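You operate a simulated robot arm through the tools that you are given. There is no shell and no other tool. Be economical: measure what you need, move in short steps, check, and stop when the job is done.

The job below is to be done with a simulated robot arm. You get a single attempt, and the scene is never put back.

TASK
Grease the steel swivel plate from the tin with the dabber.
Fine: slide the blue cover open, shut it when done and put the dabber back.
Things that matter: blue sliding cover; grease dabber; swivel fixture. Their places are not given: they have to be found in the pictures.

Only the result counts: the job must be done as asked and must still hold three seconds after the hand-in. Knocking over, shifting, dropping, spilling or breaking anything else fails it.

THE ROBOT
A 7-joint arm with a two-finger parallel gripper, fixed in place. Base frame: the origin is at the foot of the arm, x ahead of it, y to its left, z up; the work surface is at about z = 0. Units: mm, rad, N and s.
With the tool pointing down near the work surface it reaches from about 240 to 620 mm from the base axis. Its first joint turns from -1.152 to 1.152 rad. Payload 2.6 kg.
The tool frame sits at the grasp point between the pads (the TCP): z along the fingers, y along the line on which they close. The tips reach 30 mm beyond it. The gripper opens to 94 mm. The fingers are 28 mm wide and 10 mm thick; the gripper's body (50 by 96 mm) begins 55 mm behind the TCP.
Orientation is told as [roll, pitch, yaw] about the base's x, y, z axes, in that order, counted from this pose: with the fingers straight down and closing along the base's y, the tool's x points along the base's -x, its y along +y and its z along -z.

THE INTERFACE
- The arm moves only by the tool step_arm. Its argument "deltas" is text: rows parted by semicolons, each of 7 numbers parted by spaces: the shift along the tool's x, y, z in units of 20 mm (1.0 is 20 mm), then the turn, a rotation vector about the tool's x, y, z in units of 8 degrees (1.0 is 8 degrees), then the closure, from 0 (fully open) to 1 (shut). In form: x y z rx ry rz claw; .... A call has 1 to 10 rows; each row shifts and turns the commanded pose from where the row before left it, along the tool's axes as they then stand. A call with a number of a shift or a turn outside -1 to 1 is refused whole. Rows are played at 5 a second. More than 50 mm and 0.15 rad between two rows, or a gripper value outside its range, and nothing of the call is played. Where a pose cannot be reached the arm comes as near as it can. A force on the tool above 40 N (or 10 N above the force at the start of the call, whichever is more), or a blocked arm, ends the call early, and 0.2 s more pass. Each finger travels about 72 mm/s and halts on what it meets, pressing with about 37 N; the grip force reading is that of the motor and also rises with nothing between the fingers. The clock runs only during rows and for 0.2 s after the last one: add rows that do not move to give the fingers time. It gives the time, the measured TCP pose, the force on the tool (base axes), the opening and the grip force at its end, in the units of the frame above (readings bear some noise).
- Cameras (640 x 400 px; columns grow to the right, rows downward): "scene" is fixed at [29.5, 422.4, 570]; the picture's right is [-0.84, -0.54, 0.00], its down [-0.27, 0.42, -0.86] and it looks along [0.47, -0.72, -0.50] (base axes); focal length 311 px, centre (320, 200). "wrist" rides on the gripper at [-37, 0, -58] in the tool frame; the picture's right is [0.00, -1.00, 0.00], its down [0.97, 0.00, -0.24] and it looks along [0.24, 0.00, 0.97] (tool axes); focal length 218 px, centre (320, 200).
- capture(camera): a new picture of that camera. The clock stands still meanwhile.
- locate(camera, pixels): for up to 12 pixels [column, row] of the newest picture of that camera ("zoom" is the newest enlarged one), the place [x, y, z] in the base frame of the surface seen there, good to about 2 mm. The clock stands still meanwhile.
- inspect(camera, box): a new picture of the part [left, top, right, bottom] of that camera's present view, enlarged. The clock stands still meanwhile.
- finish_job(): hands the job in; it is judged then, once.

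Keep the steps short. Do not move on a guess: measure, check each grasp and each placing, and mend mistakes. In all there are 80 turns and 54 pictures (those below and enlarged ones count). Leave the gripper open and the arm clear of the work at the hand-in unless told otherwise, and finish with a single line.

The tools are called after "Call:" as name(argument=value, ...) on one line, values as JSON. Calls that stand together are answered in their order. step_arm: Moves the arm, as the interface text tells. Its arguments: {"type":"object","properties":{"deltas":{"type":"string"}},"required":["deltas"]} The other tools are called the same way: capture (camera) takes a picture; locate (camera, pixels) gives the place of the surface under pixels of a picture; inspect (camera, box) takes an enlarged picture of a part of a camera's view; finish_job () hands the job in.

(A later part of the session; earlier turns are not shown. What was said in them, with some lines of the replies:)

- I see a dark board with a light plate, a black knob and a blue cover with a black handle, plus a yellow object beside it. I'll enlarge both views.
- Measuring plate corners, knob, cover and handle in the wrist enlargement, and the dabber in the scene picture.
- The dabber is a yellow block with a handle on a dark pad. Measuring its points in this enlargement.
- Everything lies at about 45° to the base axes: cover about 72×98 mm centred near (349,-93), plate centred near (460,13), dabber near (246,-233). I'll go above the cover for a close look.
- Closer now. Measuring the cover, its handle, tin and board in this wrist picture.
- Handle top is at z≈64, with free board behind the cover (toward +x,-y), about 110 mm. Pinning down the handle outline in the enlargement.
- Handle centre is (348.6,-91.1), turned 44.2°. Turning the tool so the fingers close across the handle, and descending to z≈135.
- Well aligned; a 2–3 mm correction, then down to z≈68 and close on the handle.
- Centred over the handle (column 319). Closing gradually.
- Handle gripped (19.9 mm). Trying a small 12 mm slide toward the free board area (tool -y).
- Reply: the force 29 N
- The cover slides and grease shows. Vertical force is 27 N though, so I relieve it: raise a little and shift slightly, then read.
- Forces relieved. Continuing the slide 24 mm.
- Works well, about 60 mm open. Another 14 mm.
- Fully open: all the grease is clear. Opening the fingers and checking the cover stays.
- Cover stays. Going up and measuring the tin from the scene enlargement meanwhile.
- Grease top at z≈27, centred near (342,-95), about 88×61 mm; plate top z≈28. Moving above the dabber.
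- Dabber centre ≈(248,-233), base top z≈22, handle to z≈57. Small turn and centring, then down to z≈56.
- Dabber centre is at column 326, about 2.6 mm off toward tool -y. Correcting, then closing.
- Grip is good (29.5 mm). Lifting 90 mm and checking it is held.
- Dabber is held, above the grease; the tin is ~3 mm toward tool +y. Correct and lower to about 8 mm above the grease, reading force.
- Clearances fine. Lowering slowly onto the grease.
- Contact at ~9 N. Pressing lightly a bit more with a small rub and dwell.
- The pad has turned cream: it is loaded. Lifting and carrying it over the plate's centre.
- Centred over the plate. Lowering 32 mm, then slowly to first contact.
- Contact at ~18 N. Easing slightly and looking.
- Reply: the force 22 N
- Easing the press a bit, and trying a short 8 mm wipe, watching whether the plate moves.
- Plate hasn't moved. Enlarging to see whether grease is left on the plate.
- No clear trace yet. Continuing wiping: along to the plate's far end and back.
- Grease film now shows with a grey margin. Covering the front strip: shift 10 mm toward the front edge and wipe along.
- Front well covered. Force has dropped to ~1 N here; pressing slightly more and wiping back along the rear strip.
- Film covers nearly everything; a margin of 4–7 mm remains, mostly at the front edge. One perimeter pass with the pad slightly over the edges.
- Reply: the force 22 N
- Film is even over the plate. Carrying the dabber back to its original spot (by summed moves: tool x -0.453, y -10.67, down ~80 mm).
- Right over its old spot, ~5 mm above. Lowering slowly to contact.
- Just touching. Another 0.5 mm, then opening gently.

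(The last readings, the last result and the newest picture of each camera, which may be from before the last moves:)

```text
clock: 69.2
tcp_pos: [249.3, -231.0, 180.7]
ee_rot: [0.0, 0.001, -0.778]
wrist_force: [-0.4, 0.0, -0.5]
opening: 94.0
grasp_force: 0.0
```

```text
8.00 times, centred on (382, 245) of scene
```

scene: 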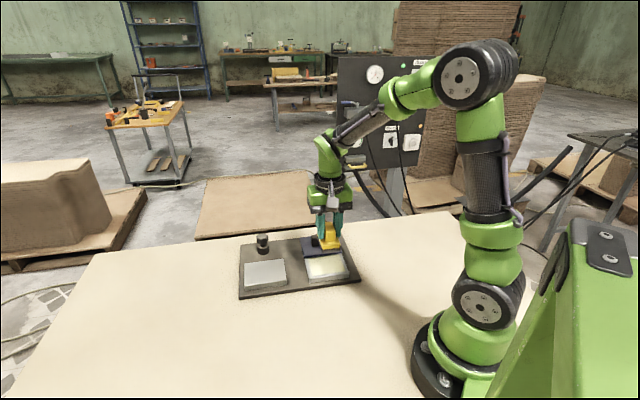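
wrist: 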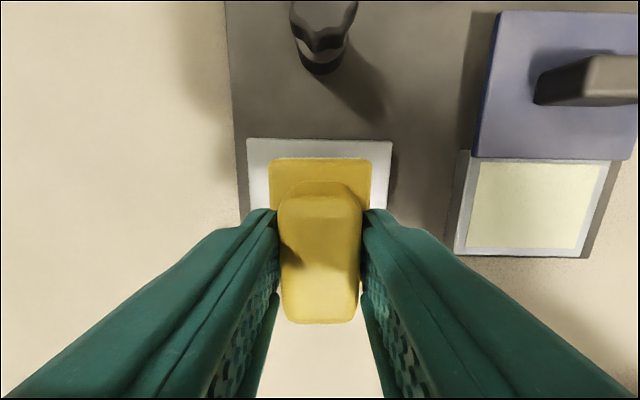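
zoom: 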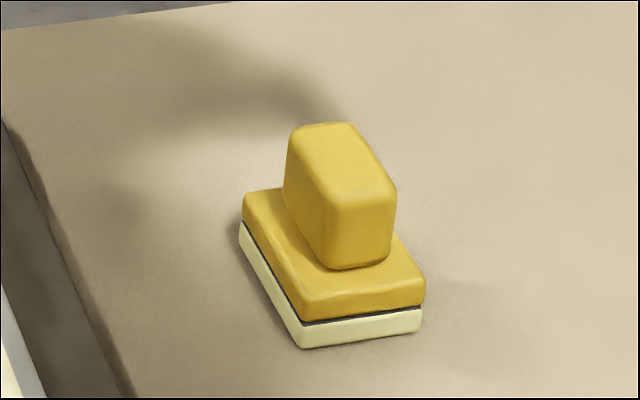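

Dabber stands exactly where it was. Turning back and returning above the cover handle at (398,-145.5).

Call:
step_arm(deltas="0 0 0 0 0 -1 0; 0 0 0 0 0 -1 0; 0 0 0 0 0 -1 0; 0 0 0 0 0 -1 0; 0 0 0 0 0 -1 0; 0 0 0 0 0 -1 0; 0 0 0 0 0 -1 0; 0 0 0 0 0 -1 0; 0 0 0 0 0 -1 0; 0 0 0 0 0 -1 0")

Call:
step_arm(deltas="0 0 0 0 0 -0.55 0; 0 0 0 0 0 -0.54 0; -0.935 -0.233 0 0 0 0 0; -0.935 -0.233 0 0 0 0 0; -0.935 -0.233 0 0 0 0 0; -0.935 -0.233 0 0 0 0 0; -0.935 -0.233 0 0 0 0 0; -0.935 -0.233 0 0 0 0 0; -0.935 -0.233 0 0 0 0 0; -0.935 -0.233 0 0 0 0 0")

Call:
step_arm(deltas="-0.935 -0.233 0 0 0 0 0; 0 0 1 0 0 0 0; 0 0 1 0 0 0 0; 0 0 1 0 0 0 0; 0 0 0.5 0 0 0 0; 0 0 0 0 0 0 0")

Call:
capture(camera="wrist")

```text
clock: 71.4
tcp_pos: [246.8, -233.2, 181.8]
ee_rot: [-0.001, 0.002, 0.622]
wrist_force: [0.4, 0.7, 0.6]
opening: 94.3
grasp_force: 0.0
```

```text
clock: 73.6
tcp_pos: [380.4, -155.7, 179.5]
ee_rot: [0.0, 0.002, 0.769]
wrist_force: [0.4, -0.4, -0.1]
opening: 94.2
grasp_force: 0.1
```

```text
clock: 75.0
tcp_pos: [397.6, -146.7, 110.5]
ee_rot: [0.0, 0.0, 0.77]
wrist_force: [-0.1, -0.3, -0.8]
opening: 94.2
grasp_force: 0.2
```

```text
18 pictures are left
```

wrist: 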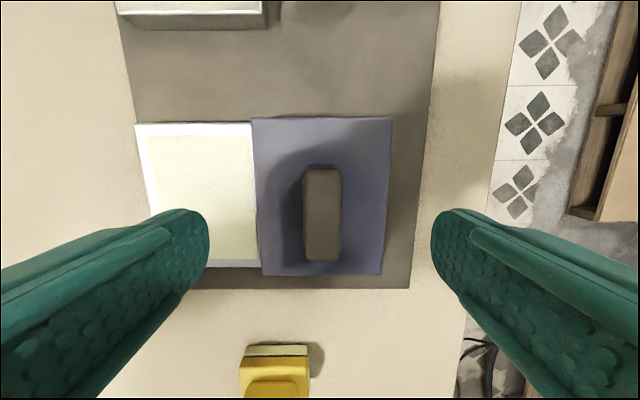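

Aligned (handle at column 322). Descending to z≈71 with the fingers half closed, then gripping.

Call:
step_arm(deltas="0 -0.04 0.5 0 0 0 0.4; 0 0 0.5 0 0 0 0.4; 0 0 0.5 0 0 0 0.4; 0 0 0.45 0 0 0 0.4; 0 0 0 0 0 0 0.4; 0 0 0 0 0 0 0.7; 0 0 0 0 0 0 1; 0 0 0 0 0 0 1; 0 0 0 0 0 0 1; 0 0 0 0 0 0 1")

```text
clock: 77.2
tcp_pos: [399.3, -145.8, 70.2]
ee_rot: [-0.001, 0.0, 0.77]
wrist_force: [0.2, -0.3, -0.7]
opening: 19.8
grasp_force: 37.2
```

Gripped, forces near zero. Sliding the cover back in stages.

Call:
step_arm(deltas="0 0.3 0 0 0 0 1; 0 0.3 0 0 0 0 1; 0 0.3 0 0 0 0 1; 0 0.3 0 0 0 0 1; 0 0.3 0 0 0 0 1; 0 0 0 0 0 0 1")

Call:
step_arm(deltas="0 0.3 0 0 0 0 1; 0 0.3 0 0 0 0 1; 0 0.3 0 0 0 0 1; 0 0.3 0 0 0 0 1; 0 0.3 0 0 0 0 1; 0 0 0 0 0 0 1")

```text
clock: 78.6
tcp_pos: [374.8, -124.8, 70.7]
ee_rot: [0.002, 0.001, 0.77]
wrist_force: [1.4, -0.2, -0.3]
opening: 20.0
grasp_force: 36.8
```

```text
clock: 80.0
tcp_pos: [354.2, -104.7, 72.1]
ee_rot: [-0.001, 0.0, 0.77]
wrist_force: [-1.3, -3.6, -0.1]
opening: 19.8
grasp_force: 36.7
```

About 13 mm to go; gently to the stop.

Call:
step_arm(deltas="0 0.2 0 0 0 0 1; 0 0.2 0 0 0 0 1; 0 0.1 0 0 0 0 1; 0 0.1 0 0 0 0 1; 0 0.05 0 0 0 0 1; 0 0 0 0 0 0 1")

Call:
inspect(camera="scene", box=[290, 230, 370, 290])

```text
clock: 81.4
tcp_pos: [345.6, -94.6, 72.5]
ee_rot: [0.002, 0.004, 0.772]
wrist_force: [-4.1, -5.2, 0.1]
opening: 19.9
grasp_force: 36.6
```

```text
6.67 times, centred on (330, 260) of scene
```

zoom: 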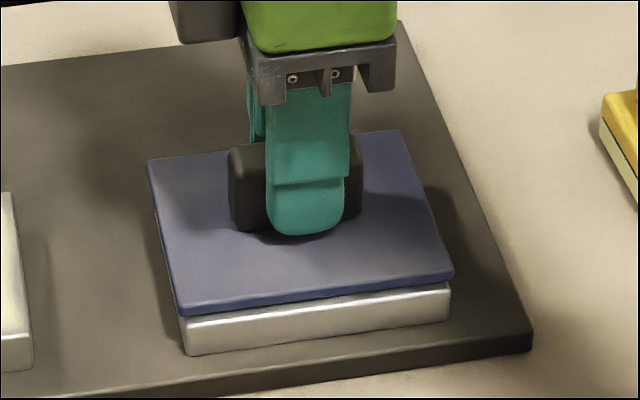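

The board corner looks ~1 px off from the first picture; I'll check whether anything shifted using the same views as before.

Call:
inspect(camera="scene", box=[230, 220, 390, 320])

Call:
locate(camera="zoom", pixels=[[524, 238], [443, 51], [38, 312], [42, 100], [300, 180], [402, 170]])

```text
4.00 times, centred on (310, 270) of scene
```

zoom: 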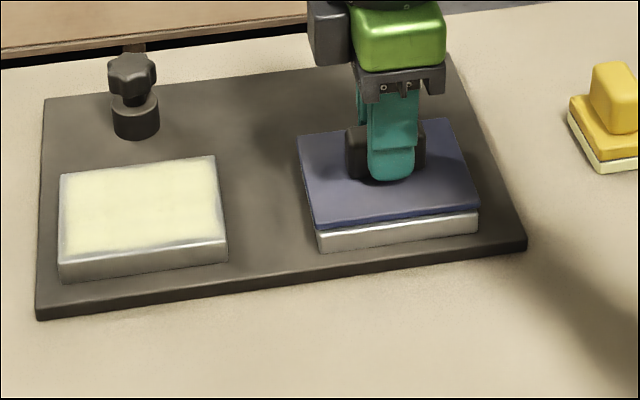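

```text
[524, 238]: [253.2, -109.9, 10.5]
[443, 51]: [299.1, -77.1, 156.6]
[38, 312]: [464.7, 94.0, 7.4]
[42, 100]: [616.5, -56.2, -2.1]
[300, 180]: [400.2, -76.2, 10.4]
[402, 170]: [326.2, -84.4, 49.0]
```

The cover seems still a few mm short of shut, and the board maybe slightly displaced. I'll release, rise and return to the earlier viewing pose to compare precisely.

Call:
step_arm(deltas="0 0 0 0 0 0 0.7; 0 0 0 0 0 0 0.4; 0 0 0 0 0 0 0; 0 0 0 0 0 0 0; 0 0 -1 0 0 0 0; 0 0 -1 0 0 0 0; 0 0 -1 0 0 0 0; 0 0 0 0 0 0 0")

Call:
capture(camera="wrist")

Call:
inspect(camera="scene", box=[290, 230, 370, 290])

```text
clock: 83.2
tcp_pos: [346.6, -93.8, 133.6]
ee_rot: [-0.001, -0.001, 0.769]
wrist_force: [0.0, 0.3, 0.9]
opening: 94.1
grasp_force: 0.2
```

```text
15 pictures are left
```

wrist: 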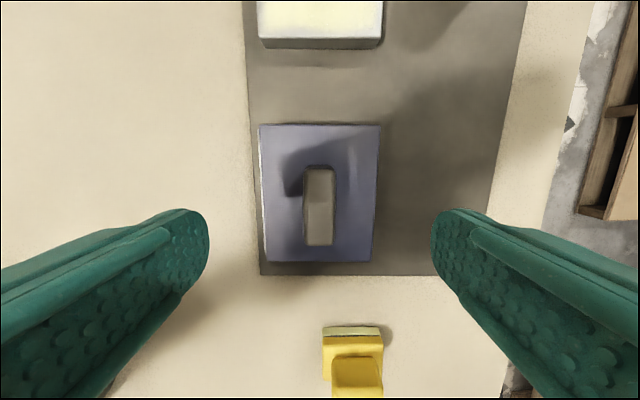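

```text
6.67 times, centred on (330, 260) of scene
```

zoom: 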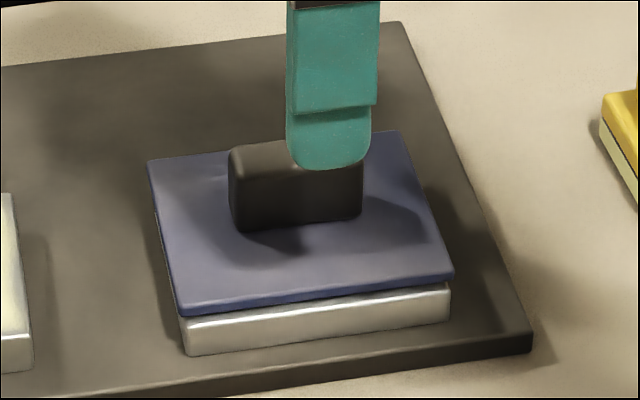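

Measuring board, cover and tin now to quantify the shift.

Call:
locate(camera="wrist", pixels=[[262, 273], [436, 273], [265, 260], [258, 127], [378, 127], [374, 260], [311, 170], [319, 205], [329, 244], [260, 37], [379, 35], [247, 60]])

Call:
inspect(camera="wrist", box=[230, 100, 400, 290])

```text
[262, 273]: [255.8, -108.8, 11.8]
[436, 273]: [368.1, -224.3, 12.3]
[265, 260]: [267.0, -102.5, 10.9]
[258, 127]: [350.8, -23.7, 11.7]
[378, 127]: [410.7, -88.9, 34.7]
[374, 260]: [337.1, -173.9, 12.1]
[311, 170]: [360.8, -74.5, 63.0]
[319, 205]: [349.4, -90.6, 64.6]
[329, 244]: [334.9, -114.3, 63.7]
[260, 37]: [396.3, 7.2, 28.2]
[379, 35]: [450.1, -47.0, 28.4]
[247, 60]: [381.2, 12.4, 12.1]
```

```text
2.11 times, centred on (315, 195) of wrist
```

zoom: 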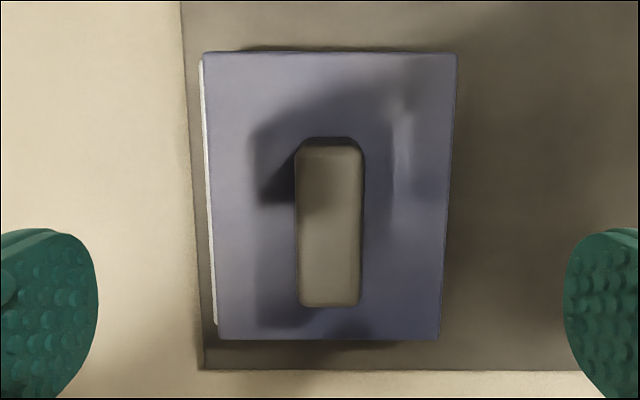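

The cover is ~3–4 mm short of shut (tin rim visible at left). Gripping the handle again to finish closing.

Call:
step_arm(deltas="-0.1 0.02 0.9 0 0 0 0; 0 0 0.9 0 0 0 0; 0 0 0.9 0 0 0 0.4; 0 0 0.42 0 0 0 0.4; 0 0 0 0 0 0 0.5; 0 0 0 0 0 0 0.75; 0 0 0 0 0 0 1; 0 0 0 0 0 0 1; 0 0 0 0 0 0 1; 0 0 0 0 0 0 1")

Call:
step_arm(deltas="0 0.1 0 0 0 0 1; 0 0.05 0 0 0 0 1; 0 0 0 0 0 0 1")

Call:
inspect(camera="scene", box=[290, 230, 370, 290])

```text
clock: 85.4
tcp_pos: [348.8, -91.8, 69.7]
ee_rot: [0.0, 0.0, 0.768]
wrist_force: [0.3, -1.1, 6.5]
opening: 19.8
grasp_force: 37.2
```

```text
clock: 86.2
tcp_pos: [347.2, -91.1, 70.1]
ee_rot: [0.0, -0.003, 0.769]
wrist_force: [3.8, 2.5, 15.7]
opening: 19.6
grasp_force: 37.8
```

```text
6.67 times, centred on (330, 260) of scene
```

zoom: 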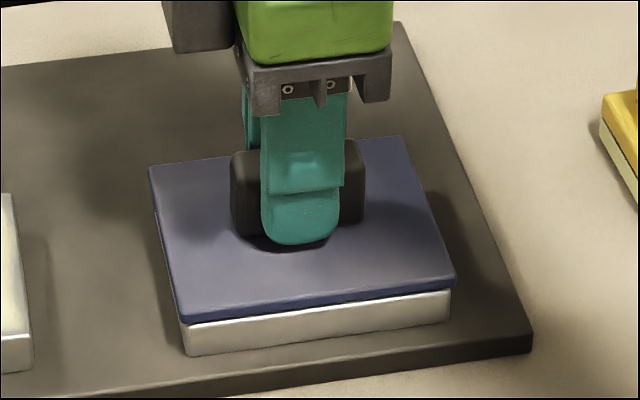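

Cover strip now nearly as at the start. Easing the vertical force and nudging 1.5 mm more to the stop.

Call:
step_arm(deltas="0 0.04 -0.05 0 0 0 1; 0 0.03 0 0 0 0 1; 0 0 0 0 0 0 1")

```text
clock: 87.0
tcp_pos: [344.4, -88.7, 70.4]
ee_rot: [0.0, 0.001, 0.773]
wrist_force: [10.0, 6.2, -0.5]
opening: 19.9
grasp_force: 36.9
```

Call:
step_arm(deltas="-0.04 0 0 0 0 0 1; 0 0.03 0 0 0 0 1; 0 0 0 0 0 0 1")

Call:
inspect(camera="scene", box=[290, 230, 370, 290])

```text
clock: 87.8
tcp_pos: [343.5, -87.8, 70.1]
ee_rot: [0.002, 0.005, 0.769]
wrist_force: [5.7, -3.6, 0.4]
opening: 20.0
grasp_force: 36.9
```

```text
6.67 times, centred on (330, 260) of scene
```

zoom: 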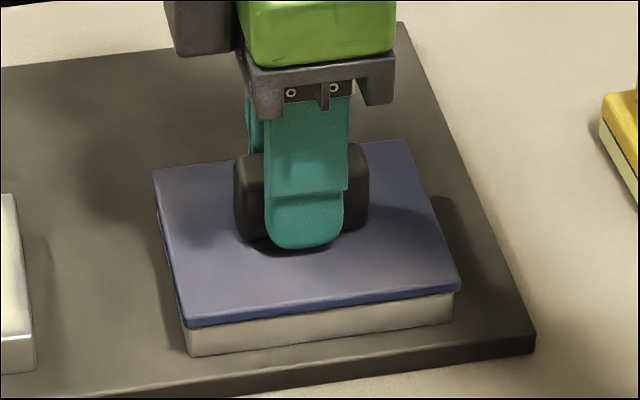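

Cover is at its stop (6.6 N) and shut as at the start. Releasing, rising, and taking the same top view as earlier to measure the board's displacement.

Call:
step_arm(deltas="0 -0.03 0 0 0 0 1; 0 0 0 0 0 0 0.7; 0 0 0 0 0 0 0.4; 0 0 0 0 0 0 0; 0 0 0 0 0 0 0; 0 0 -1 0 0 0 0; 0 0 -1 0 0 0 0; 0 0 -1 0 0 0 0; 0 0 -1 0 0 0 0; 0 0 -1 0 0 0 0")

Call:
step_arm(deltas="0 0 -1 0 0 0.92 0; 0 0 -1 0 0 0.92 0; 0 0 -0.26 0 0 0.92 0; 0 0 0 0 0 0.92 0; 0 0 0 0 0 0.92 0; 0 0 0 0 0 0.92 0; -0.24 -0.27 0 0 0 0 0; 0 0 0 0 0 0 0; 0 0 0 0 0 0 0")

Call:
capture(camera="wrist")

```text
clock: 90.0
tcp_pos: [342.6, -90.7, 170.3]
ee_rot: [0.0, 0.002, 0.767]
wrist_force: [-0.4, -0.1, -0.2]
opening: 94.0
grasp_force: 0.0
```

```text
clock: 92.0
tcp_pos: [350.3, -94.5, 215.8]
ee_rot: [0.001, 0.0, -0.001]
wrist_force: [0.0, -0.3, -1.0]
opening: 94.1
grasp_force: 0.1
```

```text
10 pictures are left
```

wrist: 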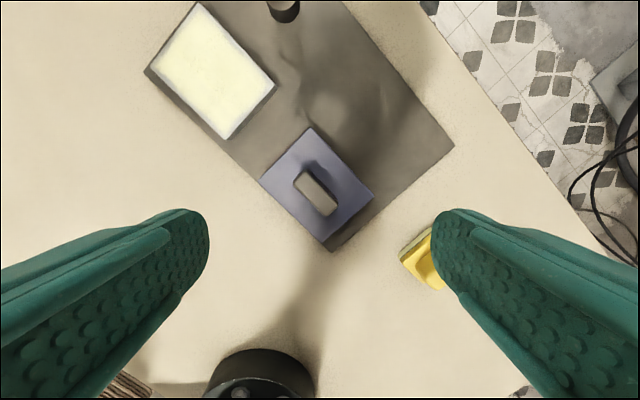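

Comparing with the earlier picture; the board's right corner seems changed. Enlarging to measure.

Call:
locate(camera="wrist", pixels=[[451, 146], [400, 80], [360, 28], [332, 249], [400, 195], [148, 71], [200, 128], [312, 130], [264, 180], [275, 83], [228, 137], [196, 4]])

Call:
inspect(camera="wrist", box=[240, 0, 480, 260])

```text
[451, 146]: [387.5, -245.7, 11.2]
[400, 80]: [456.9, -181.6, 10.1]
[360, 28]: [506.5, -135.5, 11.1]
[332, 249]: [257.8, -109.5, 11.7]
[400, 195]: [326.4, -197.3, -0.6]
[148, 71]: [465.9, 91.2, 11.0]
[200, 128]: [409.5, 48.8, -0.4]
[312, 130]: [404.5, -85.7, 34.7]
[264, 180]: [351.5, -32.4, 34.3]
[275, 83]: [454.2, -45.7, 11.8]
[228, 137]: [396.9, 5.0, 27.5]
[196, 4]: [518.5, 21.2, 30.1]
```

```text
1.54 times, centred on (360, 130) of wrist
```

zoom: 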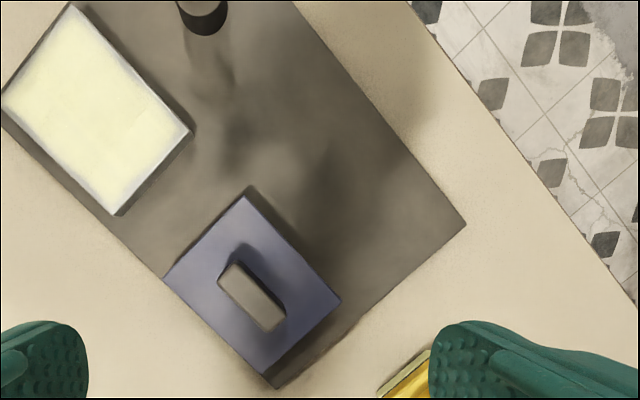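

The board has been dragged slightly (cover end ~3–5 mm toward -x+y, turned about -0.8°). I'll undo that by gently pushing the board's front edge near the tin back with closed fingertips. First move beside that edge, high.

Call:
step_arm(deltas="0.919 0.378 0 0 0 0 1; 0.919 0.378 0 0 0 0 1; 0.919 0.378 0 0 0 0 1; 0.919 0.378 0 0 0 0 1; 0 0 0 0 0 -0.92 1; 0 0 0 0 0 -0.92 1; 0 0 0 0 0 -0.92 1; 0 0 0 0 0 -0.92 1; 0 0 0 0 0 -0.92 1; 0 0 0 0 0 -0.92 1")

Call:
step_arm(deltas="0 0 1 0 0 0 1; 0 0 1 0 0 0 1; 0 0 1 0 0 0 1; 0 0 1 0 0 0 1; 0 0 1 0 0 0 1; 0 0 1 0 0 0 1; 0 0 0 0 0 0 1; 0 0 0 0 0 0 1")

Call:
capture(camera="wrist")

```text
clock: 94.2
tcp_pos: [277.1, -64.7, 215.3]
ee_rot: [0.001, 0.0, 0.775]
wrist_force: [0.7, -0.1, -0.4]
opening: 0.0
grasp_force: 33.1
```

```text
clock: 96.0
tcp_pos: [277.1, -61.7, 96.0]
ee_rot: [0.001, -0.001, 0.77]
wrist_force: [0.4, 0.9, 0.0]
opening: 0.0
grasp_force: 33.1
```

```text
8 pictures are left
```

wrist: 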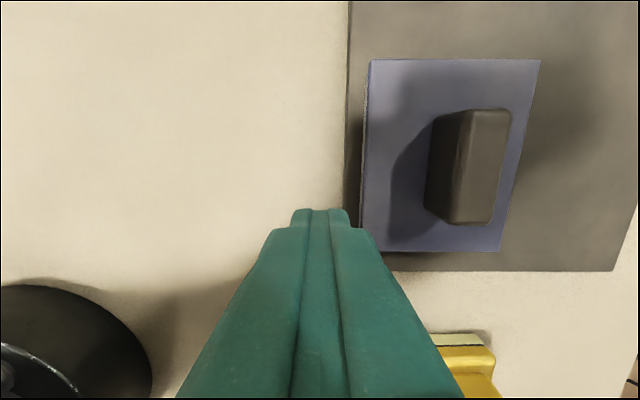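

Fingertips are ~6 mm off the board's edge. Backing 2 mm and descending to tip height ≈5 mm.

Call:
step_arm(deltas="0 0.1 1 0 0 0 1; 0 0 1 0 0 0 1; 0 0 0.7 0 0 0 1; 0 0 0.3 0 0 0 1; 0 0 0 0 0 0 1; 0 0 0 0 0 0 1")

Call:
step_arm(deltas="0 -0.1 0 0 0 0 1; 0 -0.1 0 0 0 0 1; 0 -0.1 0 0 0 0 1; 0 0 0 0 0 0 1")

```text
clock: 97.4
tcp_pos: [275.4, -61.7, 37.6]
ee_rot: [-0.002, 0.001, 0.77]
wrist_force: [0.8, -0.5, 1.1]
opening: 0.2
grasp_force: 33.4
```

```text
clock: 98.4
tcp_pos: [279.2, -67.1, 36.6]
ee_rot: [0.0, 0.0, 0.77]
wrist_force: [1.2, -0.3, 0.1]
opening: 0.1
grasp_force: 32.7
```

Call:
step_arm(deltas="0 -0.1 0 0 0 0 1; 0 0 0 0 0 0 1")

Call:
step_arm(deltas="0 -0.05 0 0 0 0 1; 0 -0.05 0 0 0 0 1; 0 0 0 0 0 0 1")

```text
clock: 99.0
tcp_pos: [280.2, -67.8, 35.4]
ee_rot: [0.004, 0.001, 0.769]
wrist_force: [-6.5, 6.2, 8.7]
opening: 0.0
grasp_force: 33.5
```

```text
clock: 99.8
tcp_pos: [282.2, -70.2, 36.5]
ee_rot: [0.001, 0.003, 0.77]
wrist_force: [-10.7, 3.5, -1.4]
opening: 0.0
grasp_force: 32.6
```

Board is yielding at ~10 N. Checking against the first picture's reference in the same enlargement.

Call:
step_arm(deltas="0 -0.05 0 0 0 0 1; 0 0 0 0 0 0 1")

Call:
inspect(camera="scene", box=[290, 230, 370, 290])

```text
clock: 100.4
tcp_pos: [283.4, -70.6, 35.8]
ee_rot: [0.002, -0.001, 0.77]
wrist_force: [-14.8, 4.2, 9.4]
opening: 0.0
grasp_force: 33.0
```

```text
6.67 times, centred on (330, 260) of scene
```

zoom: 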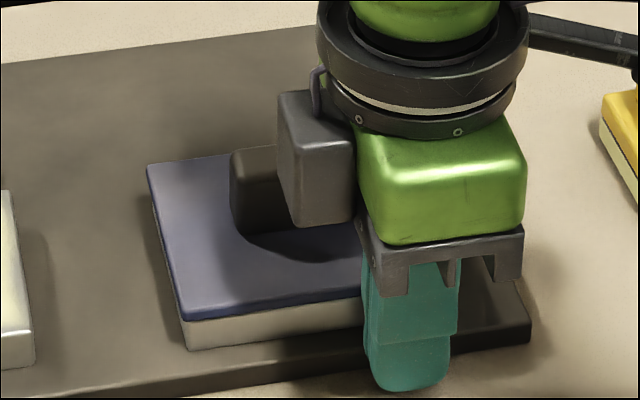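

Board rows now match the start (remaining difference about 1–2 mm). Backing off, rising clear and opening the gripper.

Call:
step_arm(deltas="0 0.2 0 0 0 0 1; 0 0.4 0 0 0 0 1; 0 0 -1 0 0 0 1; 0 0 -1 0 0 0 1; 0 0 -1 0 0 0 1; 0 0 -1 0 0 0 0; 0 0 -1 0 0 0 0; 0 0 -1 0 0 0 0; 0 0 -1 0 0 0 0; 0 0 -1 0 0 0 0")

Call:
step_arm(deltas="0 0 -0.9 0 0 0.92 0; 0 0 0 0 0 0.92 0; 0 0 0 0 0 0.92 0; 0 0 0 0 0 0.92 0; 0 0 0 0 0 0.92 0; 0 0 0 0 0 0.92 0; -0.93 -0.45 0 0 0 0 0; -0.93 -0.45 0 0 0 0 0; -0.93 -0.45 0 0 0 0 0; -0.9 -0.45 0 0 0 0 0")

Call:
capture(camera="wrist")

Call:
inspect(camera="scene", box=[220, 220, 420, 310])

```text
clock: 102.6
tcp_pos: [274.4, -60.5, 196.2]
ee_rot: [0.001, -0.001, 0.771]
wrist_force: [-0.5, 0.0, 0.8]
opening: 93.9
grasp_force: 0.1
```

```text
clock: 104.8
tcp_pos: [348.5, -97.7, 210.3]
ee_rot: [-0.001, 0.0, -0.003]
wrist_force: [0.8, 0.5, -0.5]
opening: 94.2
grasp_force: 0.0
```

```text
6 pictures are left
```

wrist: 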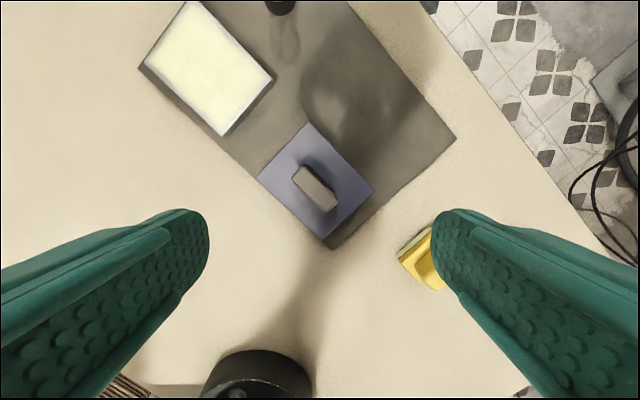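

```text
3.20 times, centred on (320, 265) of scene
```

zoom: 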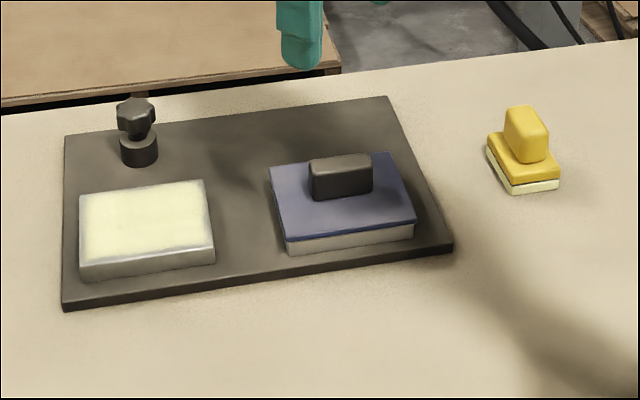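

The board is back within ~2 mm, the plate is greased, the cover is shut and the dabber is in place. Rising well clear before hand-in.

Call:
step_arm(deltas="0 0 -1 0 0 0 0; 0 0 -1 0 0 0 0; 0 0 -1 0 0 0 0; 0 0 -1 0 0 0 0; 0 0 0 0 0 0 0")

Call:
finish_job()

```text
clock: 106.0
tcp_pos: [347.1, -95.7, 292.1]
ee_rot: [0.0, 0.0, 0.002]
wrist_force: [-0.8, -0.1, -0.6]
opening: 94.4
grasp_force: 0.0
```

```text
The job is handed in.
```

Handed in: the plate is greased apart from a thin margin at its edges, the blue cover is shut and the dabber is back in its place, but the board was dragged a few mm while I worked the cover and, after I pushed it back, still sits about 2 mm off its starting position.
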